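You operate a simulated robot arm through the tools that you are given. There is no shell and no other tool. Be economical: measure what you need, move in short steps, check, and stop when the job is done.

The job below is to be done with a simulated two-armed robot. You get a single attempt, and the scene is never put back.

Task
Take the lid off the tin marked bands and lay it down on the top of the bench marked fittings.

Only the result counts: the job must be done as asked and must still hold three seconds after the hand-in. Knocking over, shifting, dropping, spilling or breaking anything else fails it. A push-on lid holds only when it is set on centred and level and pressed home; a screw cap is set on level and turned clockwise until tight.

Robot
Two 6-joint arms with two-finger parallel grippers on one trunk, on a base that drives. Base frame: it is fixed to the floor where the robot stands at the start and does not move with it; the origin is under the middle of the robot, x ahead of it, y to its left, z up; the surface under the hand at the start is at about z = 800. Units: mm, rad, N and s.
The left shoulder is at the start at [60, 187, 1122], the right one opposite. With the tool pointing down near the work surface each hand reaches from about 220 to 620 mm from the robot's upright axis, wherever it stands, measured 20 degrees to its own side. Payload 1.57 kg a hand.
Tool frame (each hand has its own): the origin (TCP) lies between the finger pads and is the grasp point; the fingertips stand 30 mm ahead of it; z points along the fingers, y is the line along which they close. Largest opening 110 mm; finger width 24, thickness 12; the body of the gripper, 48 by 112 mm, starts 78 mm behind the TCP.
Orientation is that of the tool frame in the base frame, as a unit quaternion [x, y, z, w]. With the fingers straight down and closing along the base's y, the tool's x points along the base's -x, its y along +y and its z along -z.

Tools
- The arms move only by the tool send_rows. It takes "left_targets", "right_targets" or both (then of equal length, played together; a hand with none holds still); each is a list that holds one entry, the list of rows, each a list of 7 numbers: the finger opening in mm, from 0 to 110, then the shift along the base's x, y, z in units of 50 mm (1.0 is 50 mm), then the turn, a rotation vector about the base's x, y, z in units of 5 degrees (1.0 is 5 degrees). In form: [[[gripper, x, y, z, ax, ay, az], ...]]. A call has 1 to 20 rows; each row shifts and turns the commanded pose from where the row before left it. A call with a number of a shift or a turn outside -1 to 1 is refused whole. A row lasts 0.2 s, in which the tool goes at most 50 mm and 0.15 rad; a call with a longer step from one row to the next is refused whole, and so is a gripper value outside its range. A pose out of reach is approached as far as the arm can. The call stops where the force on the tool passes 40 N (or 10 N more than at its start, if that is more) or the arm is blocked; 0.2 s more then pass. The fingers move at their own pace (about 153 mm/s each) and stop on an object; they squeeze with about 30 N. The grip force told is the motor's: it shows also when the fingers shut on nothing. Time passes only in rows, and 0.2 s behind the last, so rows that do not move let the fingers close. It gives the time, the measured TCP pose, the force on the tool (base axes), the opening and the grip force at its end, in the units of the frame above (readings bear some noise), with the torque about the TCP (base axes, N m) and any sound that the robot's microphone picked up.
- Cameras (640 x 400 px; columns grow to the right, rows downward): "scene" is now at [15.5, -20.7, 1665]; the picture's right is [-0.26, -0.97, 0.00], its down [-0.74, 0.20, -0.64] and it looks along [0.62, -0.17, -0.76] (base axes); focal length 251 px, centre (320, 200). "left" rides on the left gripper at [70, -16, -141] in its tool frame; the picture's right is [0.23, 0.97, 0.00], its down [-0.86, 0.20, -0.48] and it looks along [-0.47, 0.11, 0.88] (tool axes); focal length 222 px, centre (320, 200). "right" rides on the right gripper at [70, 16, -141] in its tool frame; the picture's right is [-0.23, 0.97, 0.00], its down [-0.86, -0.20, -0.48] and it looks along [-0.47, -0.11, 0.88] (tool axes); focal length 222 px, centre (320, 200). There is no depth. A picture from a camera that has moved, and an enlarged one, comes with that camera's place and axes in the base frame and with its lens.
- snapshot(camera): a new picture of that camera. It takes no simulated time.
- raise_lower(by): slides the trunk up (or, below 0, down) by that many mm; the arms and the scene camera ride with it, the base frame stays. It gives what a move gives, with no picture.
- base_move(legs): drives the robot by 1 to 6 legs, each [ahead, left, turn to the left] in mm, mm and rad, along the robot's own axes; the way and the turn of a leg run together, so that a leg with both is an arc; at most 1500 mm and 3.142 rad a leg. The arms and the cameras ride along, it lands a little off, and it stops where it bumps. It gives what a move gives.
- aim_head(pan, tilt): turns the head with the scene camera to pan (to the left, within 1.501 rad either way) and tilt (down, from -0.506 to 1.204), counted from straight ahead of the robot. It gives what a move gives.
- zoom(camera, box): a new picture of the part [left, top, right, bottom] of that camera's present view, enlarged. It takes no simulated time.
- hand_in(): hands the job in; it is judged then, once.

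Work in short steps. Places have to be worked out from the pictures, the camera data and where the tool is seen: move nearer, look again, correct. Check each grasp and each placing, and mend what went wrong. You have 120 turns and 92 pictures in all, those below and enlarged ones among them. Open the grippers and draw the arms clear of the work before you hand the job in, unless the task says otherwise; then end with one line.

The tools are called after ">>>" as a command line: name --argument value ..., lists and objects as JSON in quotes. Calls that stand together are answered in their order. send_rows: Moves the arms, as the interface text tells. Its arguments: {"type":"object","properties":{"left_targets":{"type":"array","items":{"type":"array","items":{"type":"array","items":{"type":"number"}}}},"right_targets":{"type":"array","items":{"type":"array","items":{"type":"array","items":{"type":"number"}}}}},"required":[]} The other tools are called the same way: raise_lower (by) slides the trunk up or down; base_move (legs) drives the base; aim_head (pan, tilt) turns the head that bears the scene camera; snapshot (camera) takes a picture; zoom (camera, box) takes an enlarged picture of a part of a camera's view; hand_in () hands the job in.

At the start:

```text
time: 0.0
left_tool_pos: [455.9, -2.1, 1120.0]
left_tcp_rot: [0.0, 1.0, 0.0, 0.0]
left_ft_force: [0.2, -0.2, -0.6]
left_ft_torque: [-0.01, -0.01, 0.01]
left_opening: 110.1
left_grasp_force: 0.0
right_tool_pos: [295.7, -352.4, 1060.5]
right_tcp_rot: [0.0, 1.0, 0.0, 0.0]
right_ft_force: [-0.8, -0.1, 0.6]
right_ft_torque: [-0.01, -0.04, 0.03]
right_opening: 110.0
right_grasp_force: 0.0
trunk travel left (down, up): [-750.0, 240.0]
robot x, y, heading: [-3.4, -1.4, 0.001]
head pan, tilt: [-0.26, 0.871]
```

scene: 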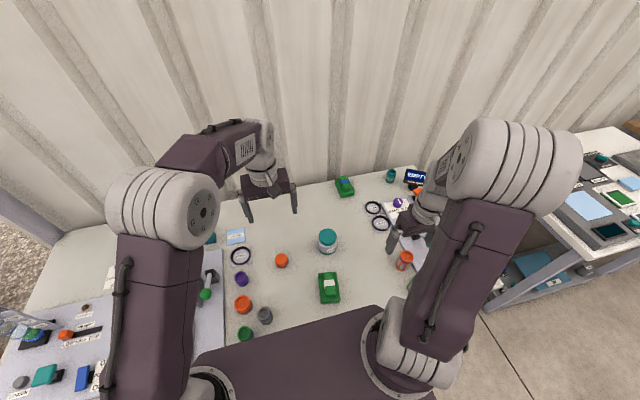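
right: 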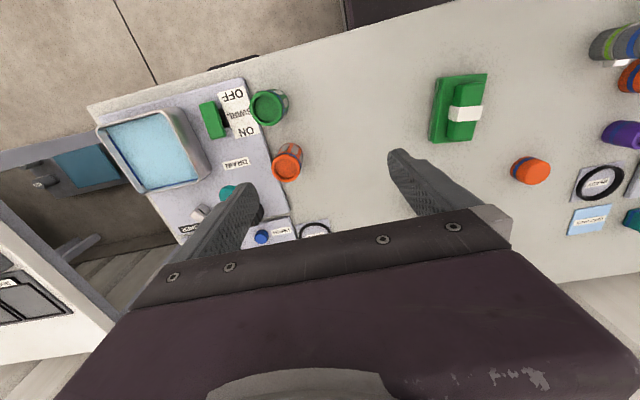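
left: 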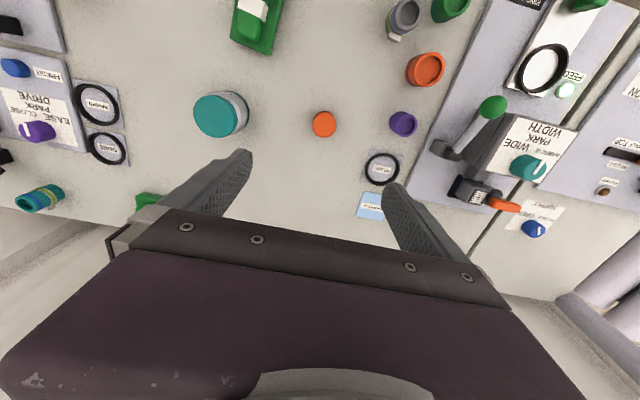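

The teal-lidded tin in mid-bench may be the one; I zoom to read labels and look to the sides for benches.

>>> zoom --camera "scene" --box '[220, 160, 440, 300]'

>>> zoom --camera "scene" --box '[480, 110, 640, 300]'

>>> aim_head --pan -1.2 --tilt 0.7

>>> snapshot --camera "scene"

>>> aim_head --pan 1.2 --tilt 0.7

>>> snapshot --camera "scene"

```text
2.86 times, centred on (330, 230) of scene
camera zoom: at [15.5, -20.7, 1665.0], right [-0.26, -0.97, 0.0], down [-0.74, 0.2, -0.64], along [0.62, -0.17, -0.76], focal length 717 px, centre (291, 114)
```

zoom: 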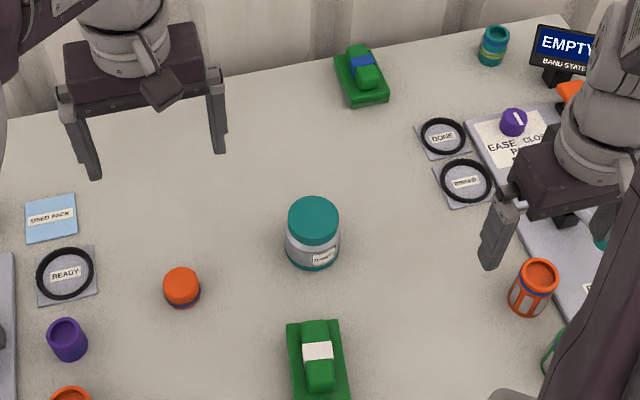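

```text
2.11 times, centred on (560, 205) of scene
camera zoom: at [15.5, -20.7, 1665.0], right [-0.26, -0.97, 0.0], down [-0.74, 0.2, -0.64], along [0.62, -0.17, -0.76], focal length 528 px, centre (-185, 190)
```

zoom: 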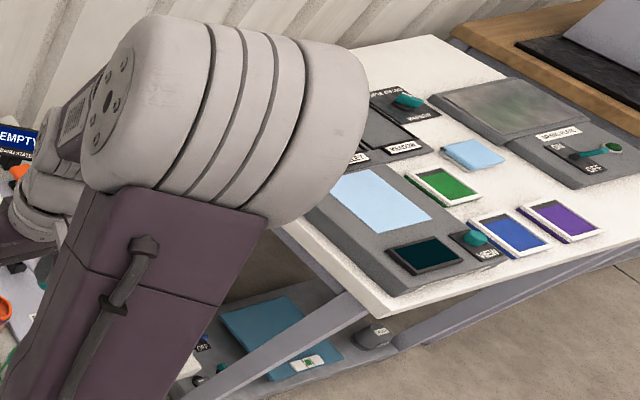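

```text
time: 1.2
left_tool_pos: [456.3, -1.2, 1119.6]
left_tcp_rot: [-0.001, 1.0, -0.001, 0.0]
left_ft_force: [-0.9, 0.1, 0.3]
left_ft_torque: [0.01, -0.01, -0.02]
left_opening: 110.1
left_grasp_force: 0.3
right_tool_pos: [295.6, -352.7, 1062.6]
right_tcp_rot: [0.0, 1.0, 0.0, 0.001]
right_ft_force: [0.4, 0.4, -0.9]
right_ft_torque: [0.03, -0.03, 0.02]
right_opening: 110.0
right_grasp_force: 0.0
trunk travel left (down, up): [-750.0, 240.0]
robot x, y, heading: [1.3, 4.1, 0.001]
head pan, tilt: [-1.201, 0.7]
```

```text
86 pictures are left
camera scene: at [-28.3, -80.1, 1678.8], right [-0.93, -0.36, 0.0], down [-0.23, 0.6, -0.76], along [0.28, -0.71, -0.64], focal length 251 px, centre (320, 200)
```

scene: 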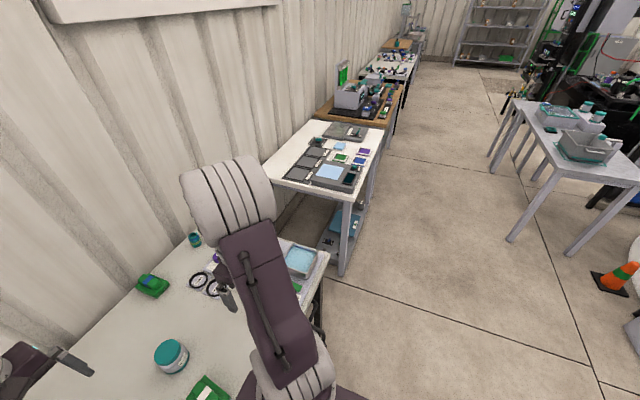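

```text
time: 3.4
left_tool_pos: [456.4, -1.4, 1119.7]
left_tcp_rot: [0.0, 1.0, 0.0, 0.001]
left_ft_force: [-1.0, -0.1, -0.2]
left_ft_torque: [0.01, -0.02, 0.03]
left_opening: 110.3
left_grasp_force: 0.0
right_tool_pos: [295.3, -352.7, 1061.7]
right_tcp_rot: [0.0, 1.0, -0.001, 0.0]
right_ft_force: [0.4, -0.1, 0.7]
right_ft_torque: [0.0, 0.03, 0.01]
right_opening: 109.9
right_grasp_force: 0.0
trunk travel left (down, up): [-750.0, 240.0]
robot x, y, heading: [-1.3, 1.0, -0.002]
head pan, tilt: [1.201, 0.7]
```

```text
85 pictures are left
camera scene: at [-28.3, 78.3, 1678.8], right [0.93, -0.36, 0.0], down [-0.23, -0.6, -0.76], along [0.28, 0.71, -0.64], focal length 251 px, centre (320, 200)
```

scene: 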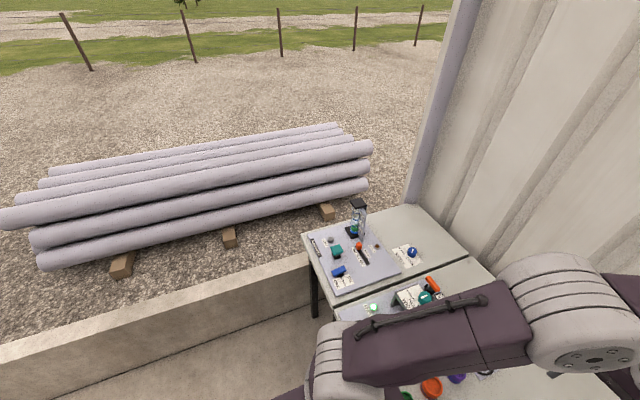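

Several benches lie to the right and tins with teal lids stand on a farther table too. I read the nearby tin with the left camera and look right with zooms.

>>> zoom --camera "left" --box '[170, 70, 290, 145]'

>>> aim_head --pan -1.2 --tilt 0.5

>>> zoom --camera "scene" --box '[270, 80, 430, 180]'

>>> zoom --camera "scene" --box '[480, 100, 640, 200]'

>>> zoom --camera "scene" --box '[120, 260, 280, 400]'

```text
5.33 times, centred on (230, 108) of left
camera zoom: at [386.7, -18.5, 1261.2], right [-0.23, 0.97, 0.0], down [0.86, 0.2, 0.48], along [0.47, 0.11, -0.88], focal length 1185 px, centre (800, 693)
```

zoom: 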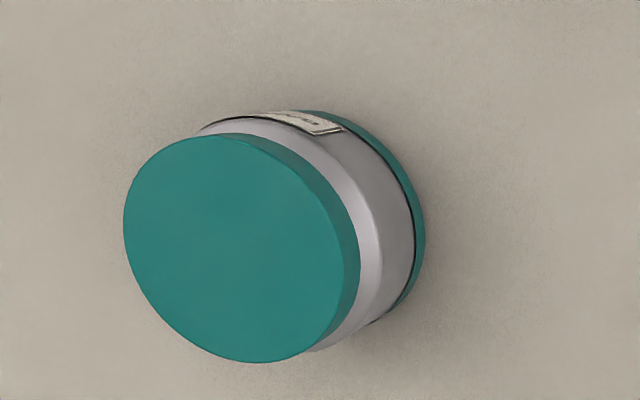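

```text
time: 5.6
left_tool_pos: [456.7, -0.1, 1119.8]
left_tcp_rot: [0.0, 1.0, 0.0, 0.001]
left_ft_force: [0.1, 0.1, 1.0]
left_ft_torque: [0.03, -0.02, 0.01]
left_opening: 109.9
left_grasp_force: 0.0
right_tool_pos: [295.1, -353.4, 1062.2]
right_tcp_rot: [0.0, 1.0, 0.0, 0.0]
right_ft_force: [0.9, 0.0, 0.3]
right_ft_torque: [0.01, 0.03, 0.04]
right_opening: 110.1
right_grasp_force: 0.0
trunk travel left (down, up): [-750.0, 240.0]
robot x, y, heading: [1.1, -0.2, 0.006]
head pan, tilt: [-1.201, 0.499]
```

```text
4.00 times, centred on (350, 130) of scene
camera zoom: at [-26.1, -85.7, 1696.5], right [-0.93, -0.36, 0.0], down [-0.17, 0.45, -0.88], along [0.32, -0.82, -0.48], focal length 1003 px, centre (200, 480)
```

zoom: 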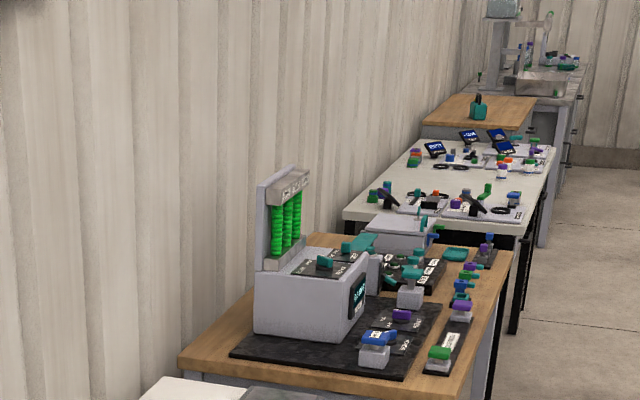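

```text
4.00 times, centred on (560, 150) of scene
camera zoom: at [-26.1, -85.7, 1696.5], right [-0.93, -0.36, 0.0], down [-0.17, 0.45, -0.88], along [0.32, -0.82, -0.48], focal length 1003 px, centre (-640, 400)
```

zoom: 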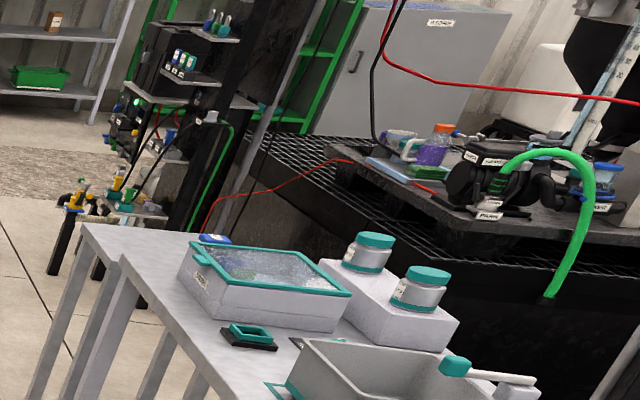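

```text
2.86 times, centred on (200, 330) of scene
camera zoom: at [-26.1, -85.7, 1696.5], right [-0.93, -0.36, 0.0], down [-0.17, 0.45, -0.88], along [0.32, -0.82, -0.48], focal length 717 px, centre (663, -171)
```

zoom: 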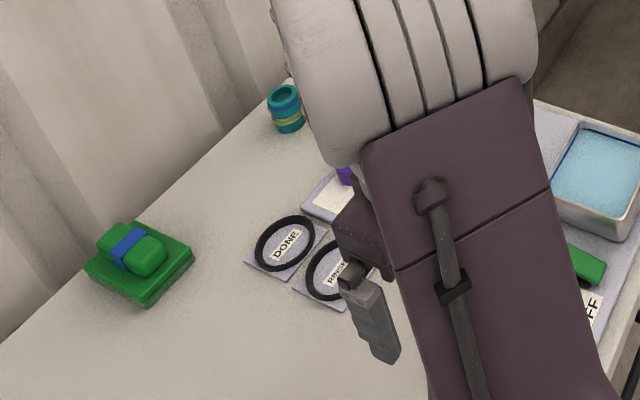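

The nearby tin's label faces the robot; I aim the head at it and zoom hard. I also zoom on the far table's tins later.

>>> aim_head --pan -0.26 --tilt 0.871

>>> zoom --camera "scene" --box '[315, 225, 343, 259]'

>>> zoom --camera "scene" --box '[220, 230, 300, 280]'

>>> aim_head --pan -1.5 --tilt 0.3

>>> snapshot --camera "scene"

```text
time: 6.9
left_tool_pos: [457.2, -2.1, 1118.2]
left_tcp_rot: [0.0, 1.0, 0.0, 0.0]
left_ft_force: [-0.1, -0.5, -1.2]
left_ft_torque: [0.03, -0.01, 0.04]
left_opening: 110.0
left_grasp_force: 0.1
right_tool_pos: [296.2, -353.1, 1061.3]
right_tcp_rot: [0.0, 1.0, 0.0, 0.0]
right_ft_force: [-1.7, 0.8, 0.3]
right_ft_torque: [0.0, 0.01, 0.0]
right_opening: 110.3
right_grasp_force: 0.1
trunk travel left (down, up): [-750.0, 240.0]
robot x, y, heading: [-0.8, 0.4, -0.001]
head pan, tilt: [-0.26, 0.871]
```

```text
11.76 times, centred on (329, 242) of scene
camera zoom: at [15.4, -20.8, 1664.9], right [-0.26, -0.97, 0.0], down [-0.74, 0.2, -0.64], along [0.62, -0.17, -0.76], focal length 2951 px, centre (214, -294)
```

zoom: 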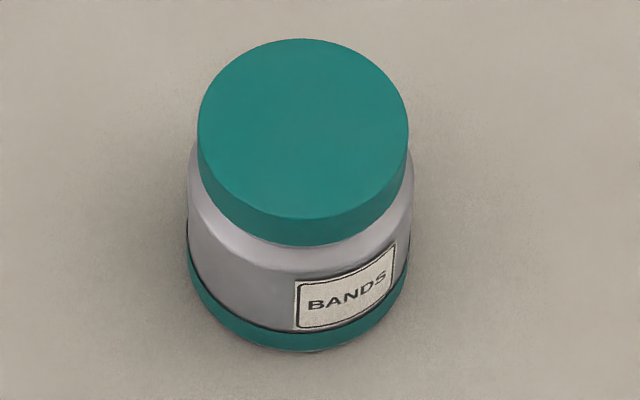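

```text
8.00 times, centred on (260, 255) of scene
camera zoom: at [15.4, -20.8, 1664.9], right [-0.26, -0.97, 0.0], down [-0.74, 0.2, -0.64], along [0.62, -0.17, -0.76], focal length 2007 px, centre (800, -240)
```

zoom: 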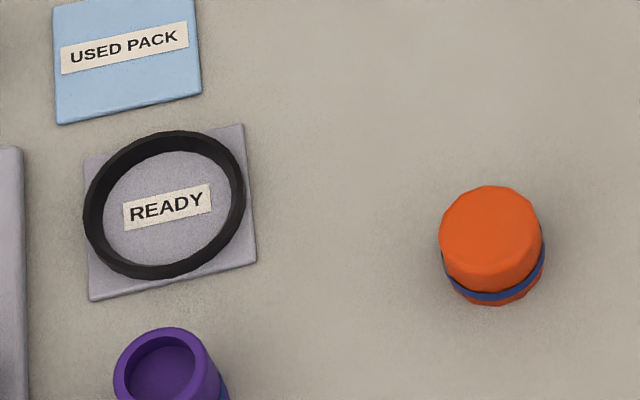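

```text
time: 8.3
left_tool_pos: [456.2, -1.9, 1119.6]
left_tcp_rot: [0.0, 1.0, 0.0, 0.001]
left_ft_force: [-0.5, -0.4, -0.8]
left_ft_torque: [0.01, -0.01, -0.03]
left_opening: 110.0
left_grasp_force: 0.0
right_tool_pos: [296.2, -352.9, 1061.8]
right_tcp_rot: [0.0, 1.0, 0.0, 0.0]
right_ft_force: [0.0, -0.5, 0.4]
right_ft_torque: [-0.03, 0.01, 0.03]
right_opening: 110.1
right_grasp_force: 0.1
trunk travel left (down, up): [-750.0, 240.0]
robot x, y, heading: [1.8, 2.7, 0.004]
head pan, tilt: [-1.499, 0.3]
```

```text
78 pictures are left
camera scene: at [-52.3, -94.0, 1714.9], right [-1.0, -0.07, 0.0], down [-0.02, 0.3, -0.96], along [0.07, -0.95, -0.3], focal length 251 px, centre (320, 200)
```

scene: 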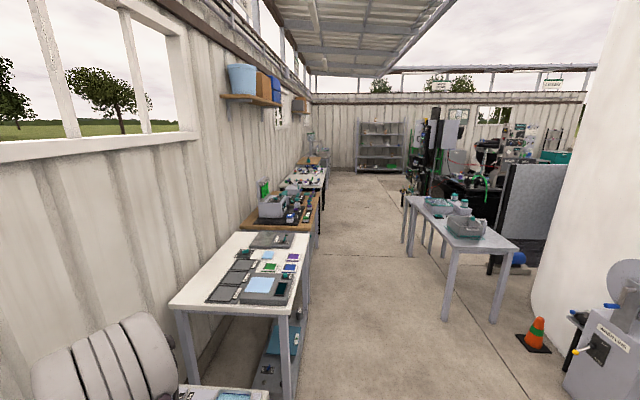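

The near tin is BANDS. Now to find the bench marked fittings: zoom over the shed.

>>> zoom --camera "scene" --box '[400, 170, 530, 250]'

>>> zoom --camera "scene" --box '[240, 140, 340, 240]'

>>> zoom --camera "scene" --box '[160, 230, 320, 400]'

>>> zoom --camera "scene" --box '[400, 60, 600, 180]'

```text
4.92 times, centred on (465, 210) of scene
camera zoom: at [-52.3, -94.0, 1714.9], right [-1.0, -0.07, 0.0], down [-0.02, 0.3, -0.96], along [0.07, -0.95, -0.3], focal length 1235 px, centre (-394, 151)
```

zoom: 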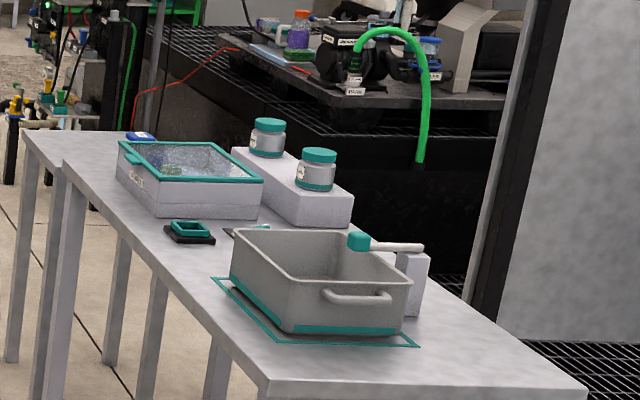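

```text
4.00 times, centred on (290, 190) of scene
camera zoom: at [-52.3, -94.0, 1714.9], right [-1.0, -0.07, 0.0], down [-0.02, 0.3, -0.96], along [0.07, -0.95, -0.3], focal length 1003 px, centre (440, 240)
```

zoom: 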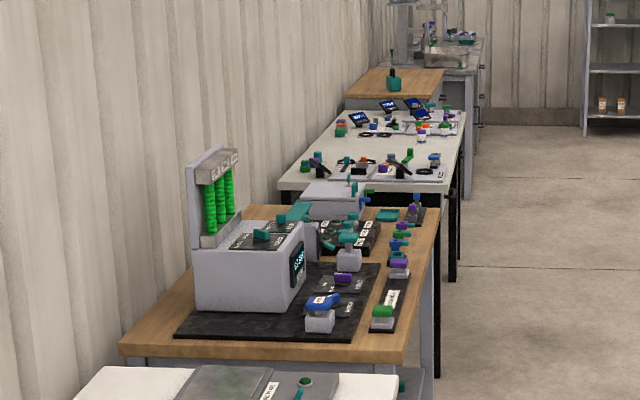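

```text
2.35 times, centred on (240, 315) of scene
camera zoom: at [-52.3, -94.0, 1714.9], right [-1.0, -0.07, 0.0], down [-0.02, 0.3, -0.96], along [0.07, -0.95, -0.3], focal length 590 px, centre (508, -71)
```

zoom: 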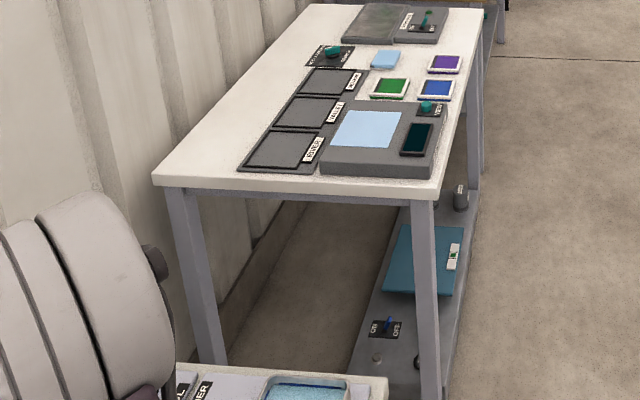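

```text
3.20 times, centred on (500, 120) of scene
camera zoom: at [-52.3, -94.0, 1714.9], right [-1.0, -0.07, 0.0], down [-0.02, 0.3, -0.96], along [0.07, -0.95, -0.3], focal length 803 px, centre (-256, 456)
```

zoom: 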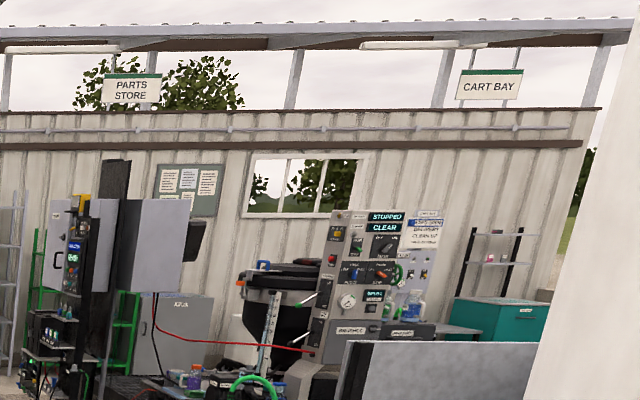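

Area signs hang overhead; bench marks may be on front edges. I back off and look at the bench fronts and behind.

>>> base_move --legs '[[-700, 0, 0]]'

>>> aim_head --pan -0.9 --tilt 0.5

>>> snapshot --camera "scene"

>>> aim_head --pan 0.0 --tilt 0.5

>>> snapshot --camera "scene"

```text
time: 12.2
left_tool_pos: [-248.1, -1.8, 1119.9]
left_tcp_rot: [-0.002, 1.0, -0.001, 0.0]
left_ft_force: [0.7, 0.2, 0.4]
left_ft_torque: [-0.02, -0.01, 0.01]
left_opening: 109.9
left_grasp_force: 0.0
right_tool_pos: [-407.8, -352.9, 1059.8]
right_tcp_rot: [-0.003, 1.0, 0.0, 0.0]
right_ft_force: [0.4, -0.2, -0.1]
right_ft_torque: [-0.01, -0.01, 0.01]
right_opening: 110.0
right_grasp_force: 0.1
trunk travel left (down, up): [-750.0, 240.0]
robot x, y, heading: [-701.4, 0.2, 0.005]
head pan, tilt: [-1.499, 0.3]
```

```text
time: 13.2
left_tool_pos: [-249.1, -1.0, 1119.0]
left_tcp_rot: [-0.002, 1.0, 0.0, 0.0]
left_ft_force: [0.4, 0.2, 0.6]
left_ft_torque: [0.03, 0.02, -0.01]
left_opening: 109.9
left_grasp_force: 0.1
right_tool_pos: [-408.3, -353.0, 1062.0]
right_tcp_rot: [-0.003, 1.0, 0.0, 0.0]
right_ft_force: [0.9, -0.8, 0.7]
right_ft_torque: [0.0, -0.04, 0.02]
right_opening: 110.2
right_grasp_force: 0.0
trunk travel left (down, up): [-750.0, 240.0]
robot x, y, heading: [-704.1, -0.6, 0.009]
head pan, tilt: [-0.901, 0.499]
```

```text
73 pictures are left
camera scene: at [-707.4, -74.1, 1696.5], right [-0.78, -0.62, 0.0], down [-0.3, 0.37, -0.88], along [0.55, -0.69, -0.48], focal length 251 px, centre (320, 200)
```

scene: 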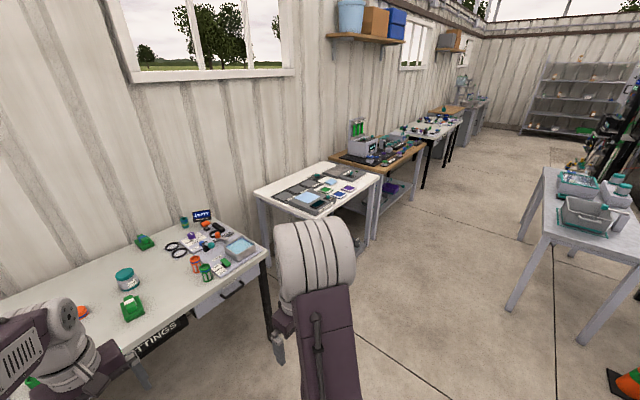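

```text
time: 14.3
left_tool_pos: [-248.5, -1.7, 1119.5]
left_tcp_rot: [-0.003, 1.0, 0.0, 0.0]
left_ft_force: [0.1, -0.1, 1.0]
left_ft_torque: [0.0, 0.06, -0.01]
left_opening: 109.9
left_grasp_force: 0.1
right_tool_pos: [-407.8, -352.4, 1061.3]
right_tcp_rot: [-0.003, 1.0, 0.0, 0.0]
right_ft_force: [-0.2, -0.2, 0.0]
right_ft_torque: [0.0, 0.02, 0.0]
right_opening: 110.3
right_grasp_force: 0.0
trunk travel left (down, up): [-750.0, 240.0]
robot x, y, heading: [-703.1, -1.9, 0.005]
head pan, tilt: [0.0, 0.499]
```

```text
72 pictures are left
camera scene: at [-673.4, -2.6, 1696.5], right [0.0, -1.0, 0.0], down [-0.48, 0.0, -0.88], along [0.88, 0.0, -0.48], focal length 251 px, centre (320, 200)
```

scene: 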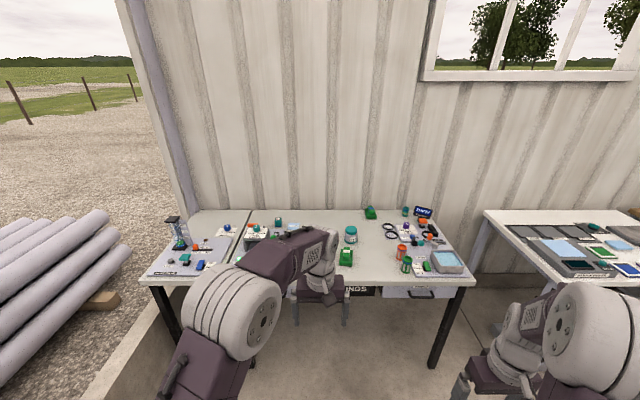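

The near bench's placard ends in "TTINGS"; I move the right arm... first zoom with the head turned so the placard is unobstructed.

>>> base_move --legs '[[0, 450, 0]]'

>>> aim_head --pan -0.4 --tilt 0.6

>>> snapshot --camera "scene"

```text
time: 17.0
left_tool_pos: [-250.1, 436.8, 1119.6]
left_tcp_rot: [-0.001, 1.0, 0.0, 0.0]
left_ft_force: [0.0, -0.2, 0.0]
left_ft_torque: [0.02, 0.02, 0.01]
left_opening: 110.0
left_grasp_force: 0.0
right_tool_pos: [-409.7, 83.0, 1061.8]
right_tcp_rot: [-0.002, 1.0, 0.0, 0.0]
right_ft_force: [0.0, 0.0, -0.3]
right_ft_torque: [-0.02, -0.03, -0.01]
right_opening: 110.0
right_grasp_force: 0.2
trunk travel left (down, up): [-750.0, 240.0]
robot x, y, heading: [-710.2, 437.1, 0.002]
head pan, tilt: [0.0, 0.499]
```

```text
time: 17.9
left_tool_pos: [-250.2, 436.4, 1120.5]
left_tcp_rot: [-0.003, 1.0, 0.0, 0.0]
left_ft_force: [0.5, 0.3, 0.7]
left_ft_torque: [-0.04, -0.02, -0.04]
left_opening: 109.8
left_grasp_force: 0.0
right_tool_pos: [-410.4, 84.2, 1062.1]
right_tcp_rot: [-0.001, 1.0, 0.0, 0.001]
right_ft_force: [-0.1, -1.1, -0.3]
right_ft_torque: [0.02, -0.03, -0.01]
right_opening: 110.3
right_grasp_force: 0.2
trunk travel left (down, up): [-750.0, 240.0]
robot x, y, heading: [-707.7, 436.7, 0.004]
head pan, tilt: [-0.4, 0.6]
```

```text
71 pictures are left
camera scene: at [-684.7, 402.0, 1687.4], right [-0.39, -0.92, 0.0], down [-0.52, 0.22, -0.83], along [0.76, -0.32, -0.56], focal length 251 px, centre (320, 200)
```

scene: 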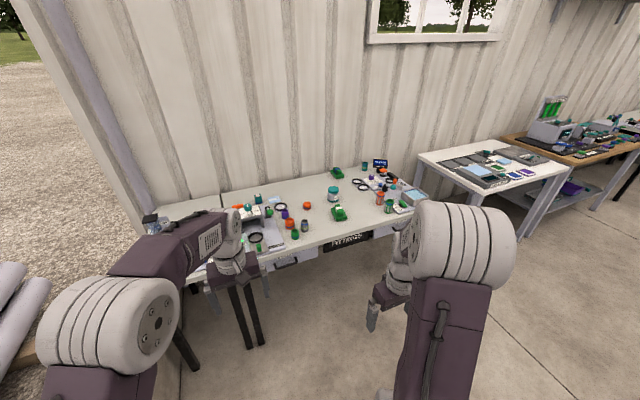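

>>> zoom --camera "scene" --box '[270, 180, 430, 280]'

>>> zoom --camera "scene" --box '[316, 222, 380, 262]'

```text
4.00 times, centred on (350, 230) of scene
camera zoom: at [-684.7, 402.0, 1687.4], right [-0.39, -0.92, 0.0], down [-0.52, 0.22, -0.83], along [0.76, -0.32, -0.56], focal length 1003 px, centre (200, 80)
```

zoom: 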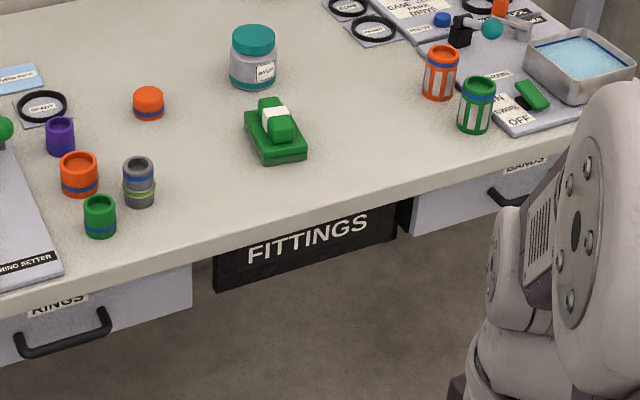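

```text
10.00 times, centred on (348, 242) of scene
camera zoom: at [-684.7, 402.0, 1687.4], right [-0.39, -0.92, 0.0], down [-0.52, 0.22, -0.83], along [0.76, -0.32, -0.56], focal length 2508 px, centre (40, -220)
```

zoom: 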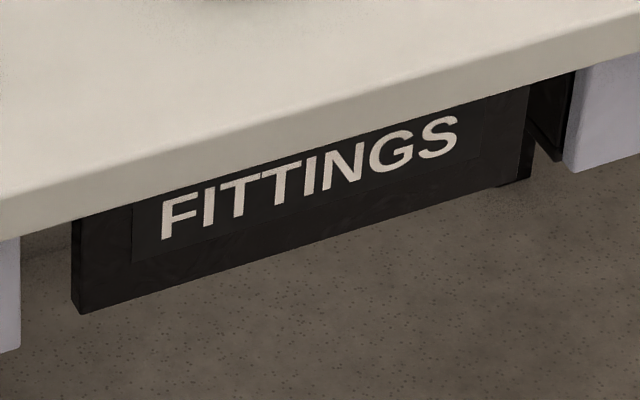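

The bench marked FITTINGS is the very bench the tin stands on. The lid is at about (480, -175, 875), ~65 mm wide; I drive back and look with the right hand.

>>> base_move --legs '[[0, -437, 0], [705, 0, 0]]'

>>> aim_head --pan -0.26 --tilt 0.9

>>> snapshot --camera "scene"

```text
time: 24.1
left_tool_pos: [476.3, 1.8, 1120.0]
left_tcp_rot: [0.004, 1.0, 0.0, -0.001]
left_ft_force: [0.8, -0.7, 0.3]
left_ft_torque: [0.0, 0.01, 0.0]
left_opening: 110.1
left_grasp_force: 0.0
right_tool_pos: [313.9, -349.1, 1062.6]
right_tcp_rot: [0.003, 1.0, 0.0, -0.001]
right_ft_force: [0.4, -0.7, -0.4]
right_ft_torque: [-0.01, -0.02, 0.02]
right_opening: 110.1
right_grasp_force: 0.0
trunk travel left (down, up): [-750.0, 240.0]
robot x, y, heading: [17.4, 8.7, -0.007]
head pan, tilt: [-0.4, 0.6]
```

```text
time: 24.9
left_tool_pos: [478.8, 2.3, 1119.5]
left_tcp_rot: [0.004, 1.0, 0.0, 0.0]
left_ft_force: [0.0, -0.7, 0.4]
left_ft_torque: [-0.05, -0.01, -0.01]
left_opening: 110.0
left_grasp_force: 0.0
right_tool_pos: [313.7, -348.6, 1061.0]
right_tcp_rot: [0.003, 1.0, 0.0, -0.001]
right_ft_force: [-0.2, 0.3, 0.1]
right_ft_torque: [-0.06, -0.02, -0.01]
right_opening: 109.8
right_grasp_force: 0.0
trunk travel left (down, up): [-750.0, 240.0]
robot x, y, heading: [21.8, 7.2, -0.007]
head pan, tilt: [-0.26, 0.901]
```

```text
68 pictures are left
camera scene: at [35.3, -13.6, 1662.7], right [-0.27, -0.96, 0.0], down [-0.76, 0.21, -0.62], along [0.6, -0.16, -0.78], focal length 251 px, centre (320, 200)
```

scene: 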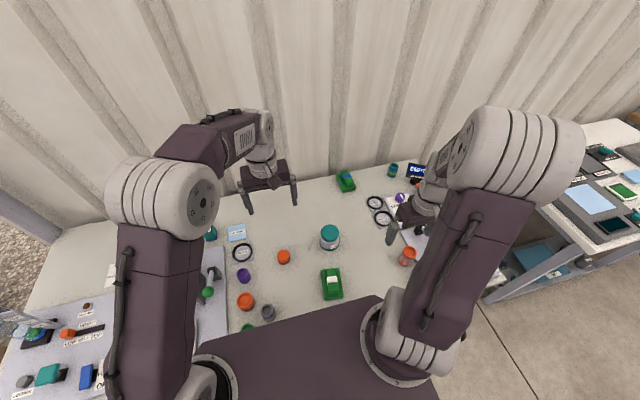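

Both hands are clear; I bring the right hand to about (400, -175, 1020) and move the left aside by 100 mm.

>>> send_rows --left_targets '[[[110, 0, 0.5, 0, 0, 0, 0], [110, 0, 0.5, 0, 0, 0, 0], [110, 0, 0.5, 0, 0, 0, 0], [110, 0, 0.5, 0, 0, 0, 0], [110, 0, 0, 0, 0, 0, 0]]]' --right_targets '[[[110, 0.43, 0.7, -0.2, 0, 0, 0], [110, 0.43, 0.7, -0.2, 0, 0, 0], [110, 0.43, 0.7, -0.2, 0, 0, 0], [110, 0.43, 0.7, -0.2, 0, 0, 0], [110, 0, 0.68, 0, 0, 0, 0]]]'

>>> snapshot --camera "right"

```text
time: 26.1
left_tool_pos: [476.2, 104.4, 1118.6]
left_tcp_rot: [0.004, 1.0, 0.0, 0.0]
left_ft_force: [0.2, 1.1, 0.8]
left_ft_torque: [0.01, 0.0, 0.02]
left_opening: 109.9
left_grasp_force: 0.0
right_tool_pos: [399.4, -175.7, 1020.7]
right_tcp_rot: [0.004, 1.0, 0.0, 0.0]
right_ft_force: [0.4, 0.0, 0.7]
right_ft_torque: [-0.04, 0.01, -0.01]
right_opening: 110.3
right_grasp_force: 0.0
trunk travel left (down, up): [-750.0, 240.0]
robot x, y, heading: [21.2, 6.5, -0.007]
head pan, tilt: [-0.26, 0.901]
```

```text
67 pictures are left
camera right: at [328.6, -158.3, 1162.5], right [0.24, 0.97, 0.0], down [0.85, -0.21, 0.48], along [0.46, -0.11, -0.88], focal length 222 px, centre (320, 200)
```

right: 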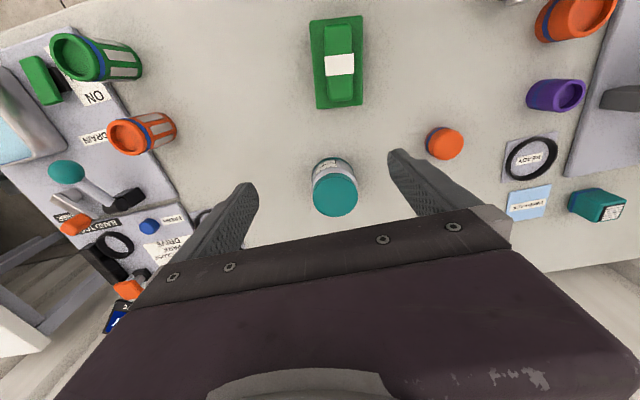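

Lid is where computed, ~(477,-172). Zoom for precision.

>>> zoom --camera "right" --box '[285, 145, 381, 225]'

>>> zoom --camera "scene" --box '[314, 219, 346, 259]'

```text
5.00 times, centred on (333, 185) of right
camera zoom: at [328.6, -158.3, 1162.5], right [0.24, 0.97, 0.0], down [0.85, -0.21, 0.48], along [0.46, -0.11, -0.88], focal length 1111 px, centre (255, 275)
```

zoom: 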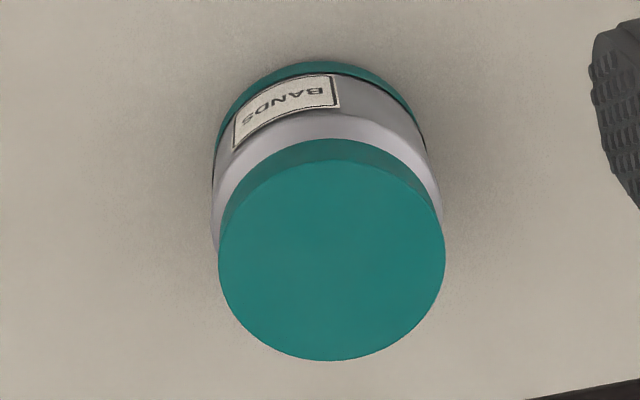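

```text
10.00 times, centred on (330, 239) of scene
camera zoom: at [34.6, -12.7, 1662.7], right [-0.26, -0.96, 0.0], down [-0.76, 0.21, -0.62], along [0.6, -0.16, -0.78], focal length 2508 px, centre (220, -190)
```

zoom: 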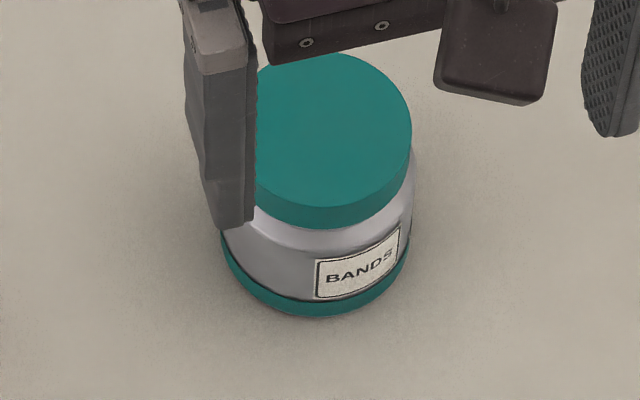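

Lid: centre about (478, -172), top ≈ 879, skirt ≈ 14 mm, width 66. I go above it at z 930 then look.

>>> send_rows --right_targets '[[[110, 0.4, 0.04, 0, 0, 0, 0], [110, 0.4, 0.04, 0, 0, 0, 0], [110, 0.4, 0, -0.4, 0, 0, 0], [110, 0.38, 0, -0.4, 0, 0, 0], [110, 0, 0, -0.5, 0, 0, 0], [110, 0, 0, -0.5, 0, 0, 0], [110, 0, 0, 0, 0, 0, 0]]]'

>>> zoom --camera "scene" --box '[290, 199, 370, 269]'

>>> snapshot --camera "right"

>>> snapshot --camera "left"

```text
time: 27.7
left_tool_pos: [476.4, 102.8, 1119.3]
left_tcp_rot: [0.005, 1.0, 0.001, -0.001]
left_ft_force: [-0.9, -0.1, -0.4]
left_ft_torque: [0.0, 0.01, 0.04]
left_opening: 110.2
left_grasp_force: 0.1
right_tool_pos: [481.0, -170.0, 931.9]
right_tcp_rot: [0.003, 1.0, 0.0, -0.001]
right_ft_force: [0.4, -0.5, 0.0]
right_ft_torque: [-0.01, 0.0, 0.0]
right_opening: 109.9
right_grasp_force: 0.1
trunk travel left (down, up): [-750.0, 240.0]
robot x, y, heading: [23.3, 3.2, -0.009]
head pan, tilt: [-0.26, 0.901]
```

```text
5.71 times, centred on (330, 234) of scene
camera zoom: at [34.9, -13.3, 1662.6], right [-0.26, -0.96, 0.0], down [-0.76, 0.21, -0.62], along [0.6, -0.16, -0.78], focal length 1433 px, centre (263, 6)
```

zoom: 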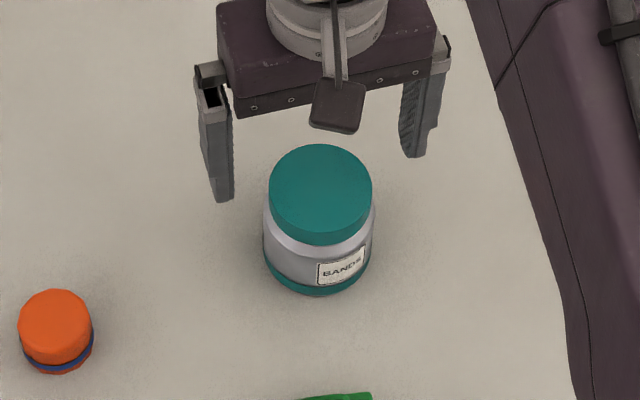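

```text
63 pictures are left
camera right: at [411.5, -153.2, 1072.5], right [0.23, 0.97, 0.0], down [0.85, -0.21, 0.48], along [0.47, -0.11, -0.88], focal length 222 px, centre (320, 200)
```

right: 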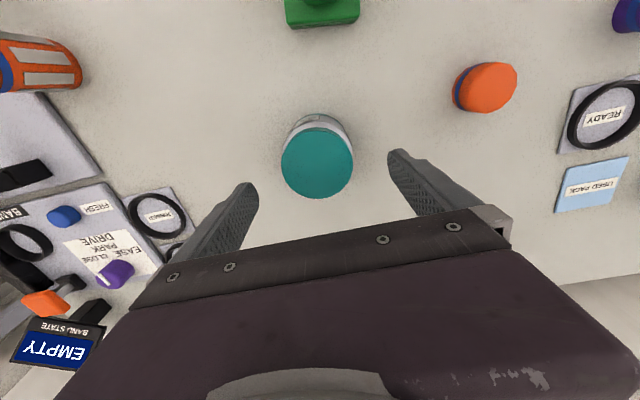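

```text
62 pictures are left
camera left: at [407.0, 87.3, 1261.1], right [-0.22, 0.98, 0.0], down [0.86, 0.19, 0.48], along [0.47, 0.1, -0.88], focal length 222 px, centre (320, 200)
```

left: 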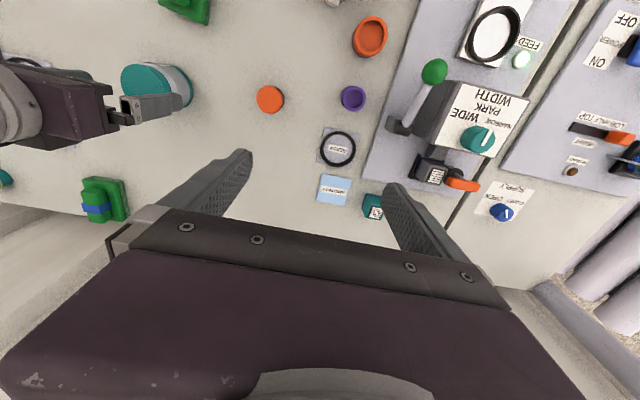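

Tool nearly centred (lid x≈478, y≈-170). Lower to z≈899 and narrow fingers to 76 mm, then look.

>>> send_rows --right_targets '[[[110, -0.05, 0, -0.33, 0, 0, 0], [90, 0, 0, -0.33, 0, 0, 0], [76, 0, 0, 0, 0, 0, 0], [76, 0, 0, 0, 0, 0, 0]]]'

>>> snapshot --camera "right"

>>> zoom --camera "scene" --box '[306, 213, 354, 261]'

>>> zoom --camera "left" --box '[60, 40, 220, 140]'

```text
time: 28.7
left_tool_pos: [477.3, 103.5, 1118.4]
left_tcp_rot: [0.005, 1.0, 0.0, -0.001]
left_ft_force: [0.8, -0.2, -0.4]
left_ft_torque: [0.0, -0.02, -0.01]
left_opening: 110.1
left_grasp_force: 0.1
right_tool_pos: [478.4, -169.8, 897.9]
right_tcp_rot: [0.004, 1.0, 0.0, 0.0]
right_ft_force: [0.5, 0.0, -0.1]
right_ft_torque: [-0.01, -0.01, 0.02]
right_opening: 75.9
right_grasp_force: 0.1
trunk travel left (down, up): [-750.0, 240.0]
robot x, y, heading: [21.1, 7.0, -0.008]
head pan, tilt: [-0.26, 0.901]
```

```text
61 pictures are left
camera right: at [409.2, -153.7, 1039.8], right [0.23, 0.97, 0.0], down [0.85, -0.21, 0.48], along [0.46, -0.11, -0.88], focal length 222 px, centre (320, 200)
```

right: 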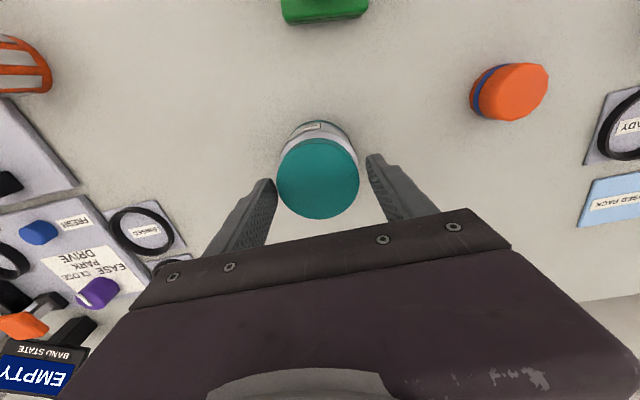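

```text
8.33 times, centred on (330, 237) of scene
camera zoom: at [35.2, -13.5, 1662.6], right [-0.26, -0.96, 0.0], down [-0.76, 0.21, -0.62], along [0.6, -0.16, -0.78], focal length 2090 px, centre (237, -108)
```

zoom: 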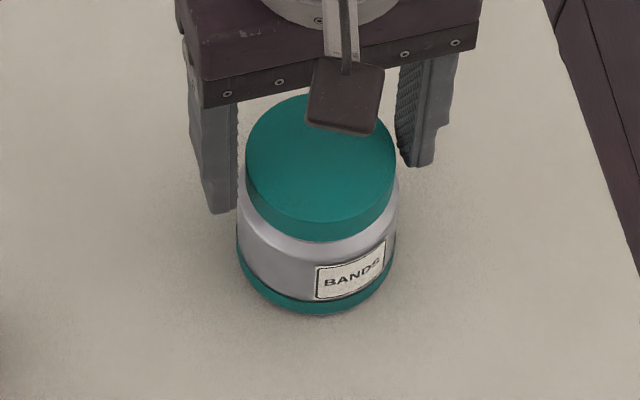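

```text
4.00 times, centred on (140, 90) of left
camera zoom: at [407.2, 87.1, 1261.0], right [-0.22, 0.98, 0.0], down [0.86, 0.19, 0.48], along [0.47, 0.1, -0.88], focal length 888 px, centre (1040, 640)
```

zoom: 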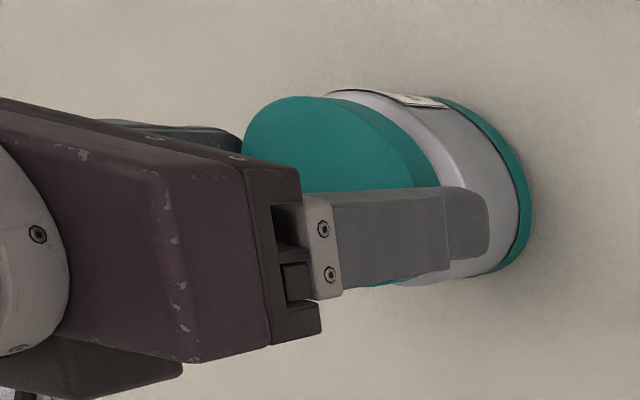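

Fingers straddle the lid evenly with tips near the skirt's lower edge. I close in and read the opening.

>>> send_rows --right_targets '[[[70, 0, 0, 0, 0, 0, 0], [66, 0, 0, 0, 0, 0, 0], [50, 0, 0, 0, 0, 0, 0], [50, 0, 0, 0, 0, 0, 0]]]'

>>> zoom --camera "scene" --box '[306, 213, 354, 261]'

```text
time: 29.7
left_tool_pos: [476.6, 103.7, 1119.2]
left_tcp_rot: [0.005, 1.0, 0.0, 0.0]
left_ft_force: [-0.4, 0.2, 0.0]
left_ft_torque: [0.0, -0.03, 0.0]
left_opening: 110.0
left_grasp_force: 0.0
right_tool_pos: [478.8, -170.1, 898.2]
right_tcp_rot: [0.004, 1.0, 0.0, 0.0]
right_ft_force: [0.8, 0.2, -1.0]
right_ft_torque: [-0.03, -0.01, -0.01]
right_opening: 69.4
right_grasp_force: 29.7
trunk travel left (down, up): [-750.0, 240.0]
robot x, y, heading: [17.4, 10.9, -0.007]
head pan, tilt: [-0.26, 0.901]
```

```text
8.33 times, centred on (330, 237) of scene
camera zoom: at [35.1, -13.5, 1662.6], right [-0.26, -0.96, 0.0], down [-0.76, 0.21, -0.62], along [0.6, -0.16, -0.78], focal length 2090 px, centre (237, -108)
```

zoom: 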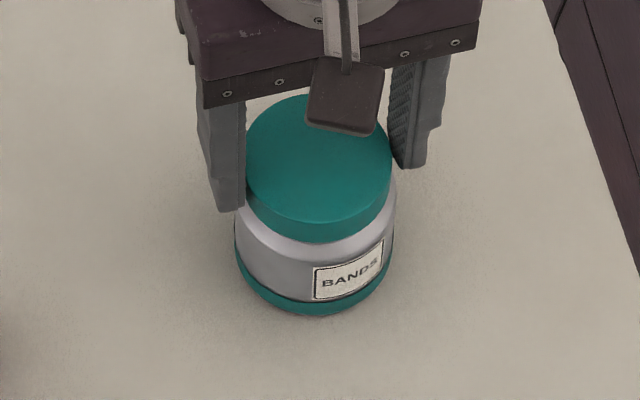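

Opening 69.4 is more than the lid's estimated 66, so the tips may be catching the shoulder. I inspect.

>>> zoom --camera "right" --box '[240, 100, 400, 240]'

>>> zoom --camera "left" --box '[100, 50, 200, 120]'

```text
2.86 times, centred on (320, 170) of right
camera zoom: at [409.2, -153.8, 1039.9], right [0.23, 0.97, 0.0], down [0.85, -0.21, 0.48], along [0.46, -0.11, -0.88], focal length 635 px, centre (320, 286)
```

zoom: 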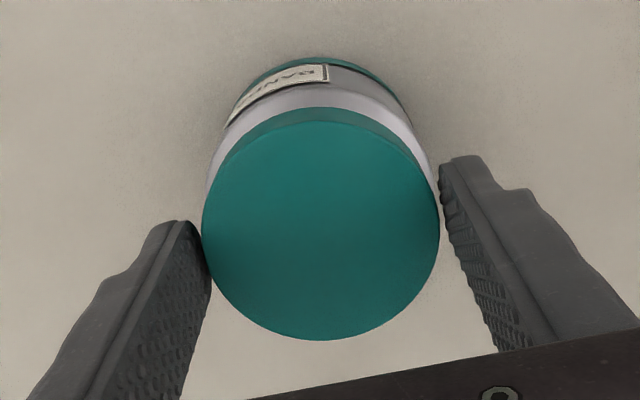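

```text
5.71 times, centred on (150, 85) of left
camera zoom: at [407.2, 87.1, 1261.0], right [-0.22, 0.98, 0.0], down [0.86, 0.19, 0.48], along [0.47, 0.1, -0.88], focal length 1269 px, centre (1291, 857)
```

zoom: 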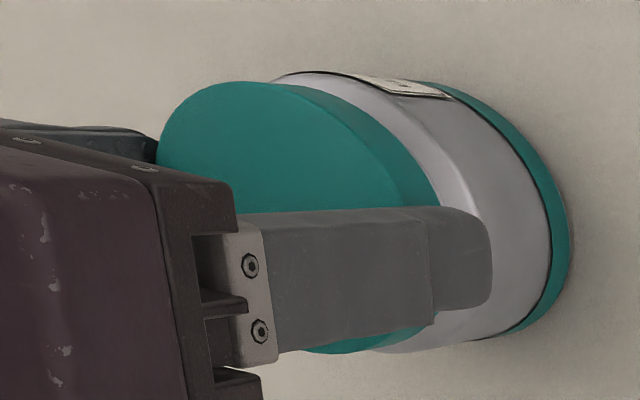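

Unclear; test by reopening, raising 4 mm and closing again: if the opening shrinks, I was on the shoulder.

>>> send_rows --right_targets '[[[76, 0, 0, 0, 0, 0, 0], [76, 0, 0, 0.08, 0, 0, 0], [66, 0, 0, 0, 0, 0, 0], [50, 0, 0, 0, 0, 0, 0], [50, 0, 0, 0, 0, 0, 0]]]'

>>> zoom --camera "right" --box '[240, 100, 400, 240]'

```text
time: 30.9
left_tool_pos: [477.4, 104.2, 1119.9]
left_tcp_rot: [0.004, 1.0, 0.0, -0.001]
left_ft_force: [0.6, 0.7, 0.3]
left_ft_torque: [0.02, 0.01, 0.03]
left_opening: 109.8
left_grasp_force: 0.2
right_tool_pos: [478.0, -171.4, 902.6]
right_tcp_rot: [0.003, 1.0, 0.0, 0.0]
right_ft_force: [0.3, -0.3, -0.9]
right_ft_torque: [-0.01, 0.0, -0.01]
right_opening: 69.2
right_grasp_force: 30.1
trunk travel left (down, up): [-750.0, 240.0]
robot x, y, heading: [23.4, 6.3, -0.009]
head pan, tilt: [-0.26, 0.901]
```

```text
2.86 times, centred on (320, 170) of right
camera zoom: at [408.1, -153.8, 1043.9], right [0.23, 0.97, 0.0], down [0.85, -0.21, 0.48], along [0.46, -0.11, -0.88], focal length 635 px, centre (320, 286)
```

zoom: 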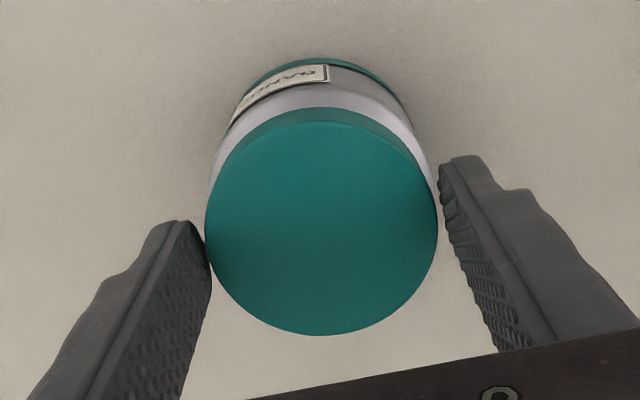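

Same opening, so it is the lid itself (~69 mm). I regrip lower (z 897) and lift gently 6 mm to see whether the tin comes along.

>>> send_rows --right_targets '[[[76, 0, 0, 0, 0, 0, 0], [76, 0, 0, -0.12, 0, 0, 0], [66, 0, 0, 0, 0, 0, 0], [50, 0, 0, 0, 0, 0, 0], [40, 0, 0, 0, 0, 0, 0], [40, 0, 0, 0.04, 0, 0, 0], [40, 0, 0, 0.04, 0, 0, 0], [40, 0, 0, 0.04, 0, 0, 0]]]'

>>> zoom --camera "right" --box '[240, 100, 400, 240]'

>>> zoom --camera "left" --box '[100, 50, 200, 120]'

```text
time: 32.7
left_tool_pos: [477.2, 103.7, 1118.8]
left_tcp_rot: [0.004, 1.0, -0.001, 0.001]
left_ft_force: [-0.8, 0.4, 0.5]
left_ft_torque: [-0.01, 0.0, 0.0]
left_opening: 110.0
left_grasp_force: 0.0
right_tool_pos: [477.5, -169.9, 902.4]
right_tcp_rot: [0.003, 1.0, 0.0, 0.0]
right_ft_force: [0.5, 0.4, -2.1]
right_ft_torque: [0.05, -0.03, -0.03]
right_opening: 68.7
right_grasp_force: 30.2
trunk travel left (down, up): [-750.0, 240.0]
robot x, y, heading: [21.8, 5.1, -0.006]
head pan, tilt: [-0.26, 0.901]
```

```text
2.86 times, centred on (320, 170) of right
camera zoom: at [407.4, -154.2, 1043.5], right [0.23, 0.97, 0.0], down [0.85, -0.21, 0.48], along [0.46, -0.11, -0.88], focal length 635 px, centre (320, 286)
```

zoom: 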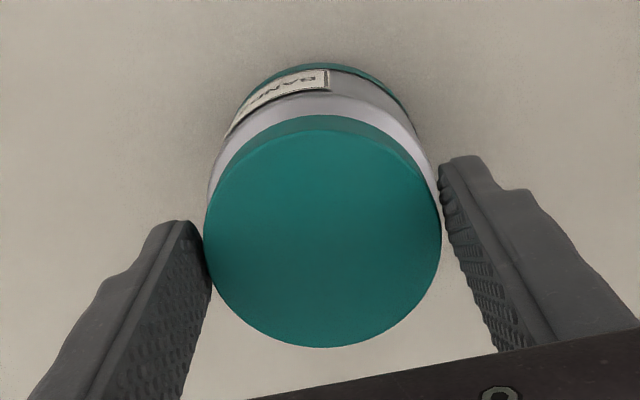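

```text
5.71 times, centred on (150, 85) of left
camera zoom: at [407.2, 87.2, 1261.0], right [-0.22, 0.98, 0.0], down [0.86, 0.19, 0.48], along [0.47, 0.1, -0.88], focal length 1269 px, centre (1291, 857)
```

zoom: 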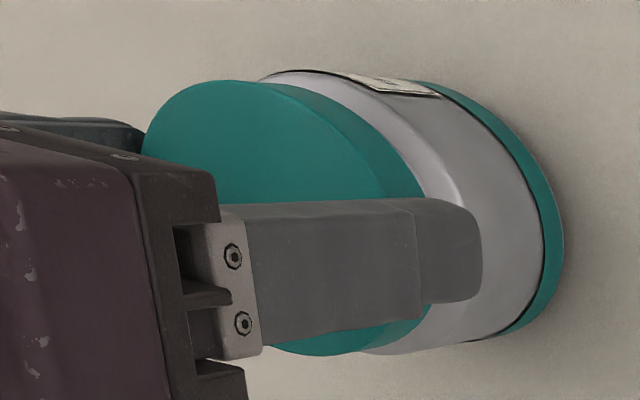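

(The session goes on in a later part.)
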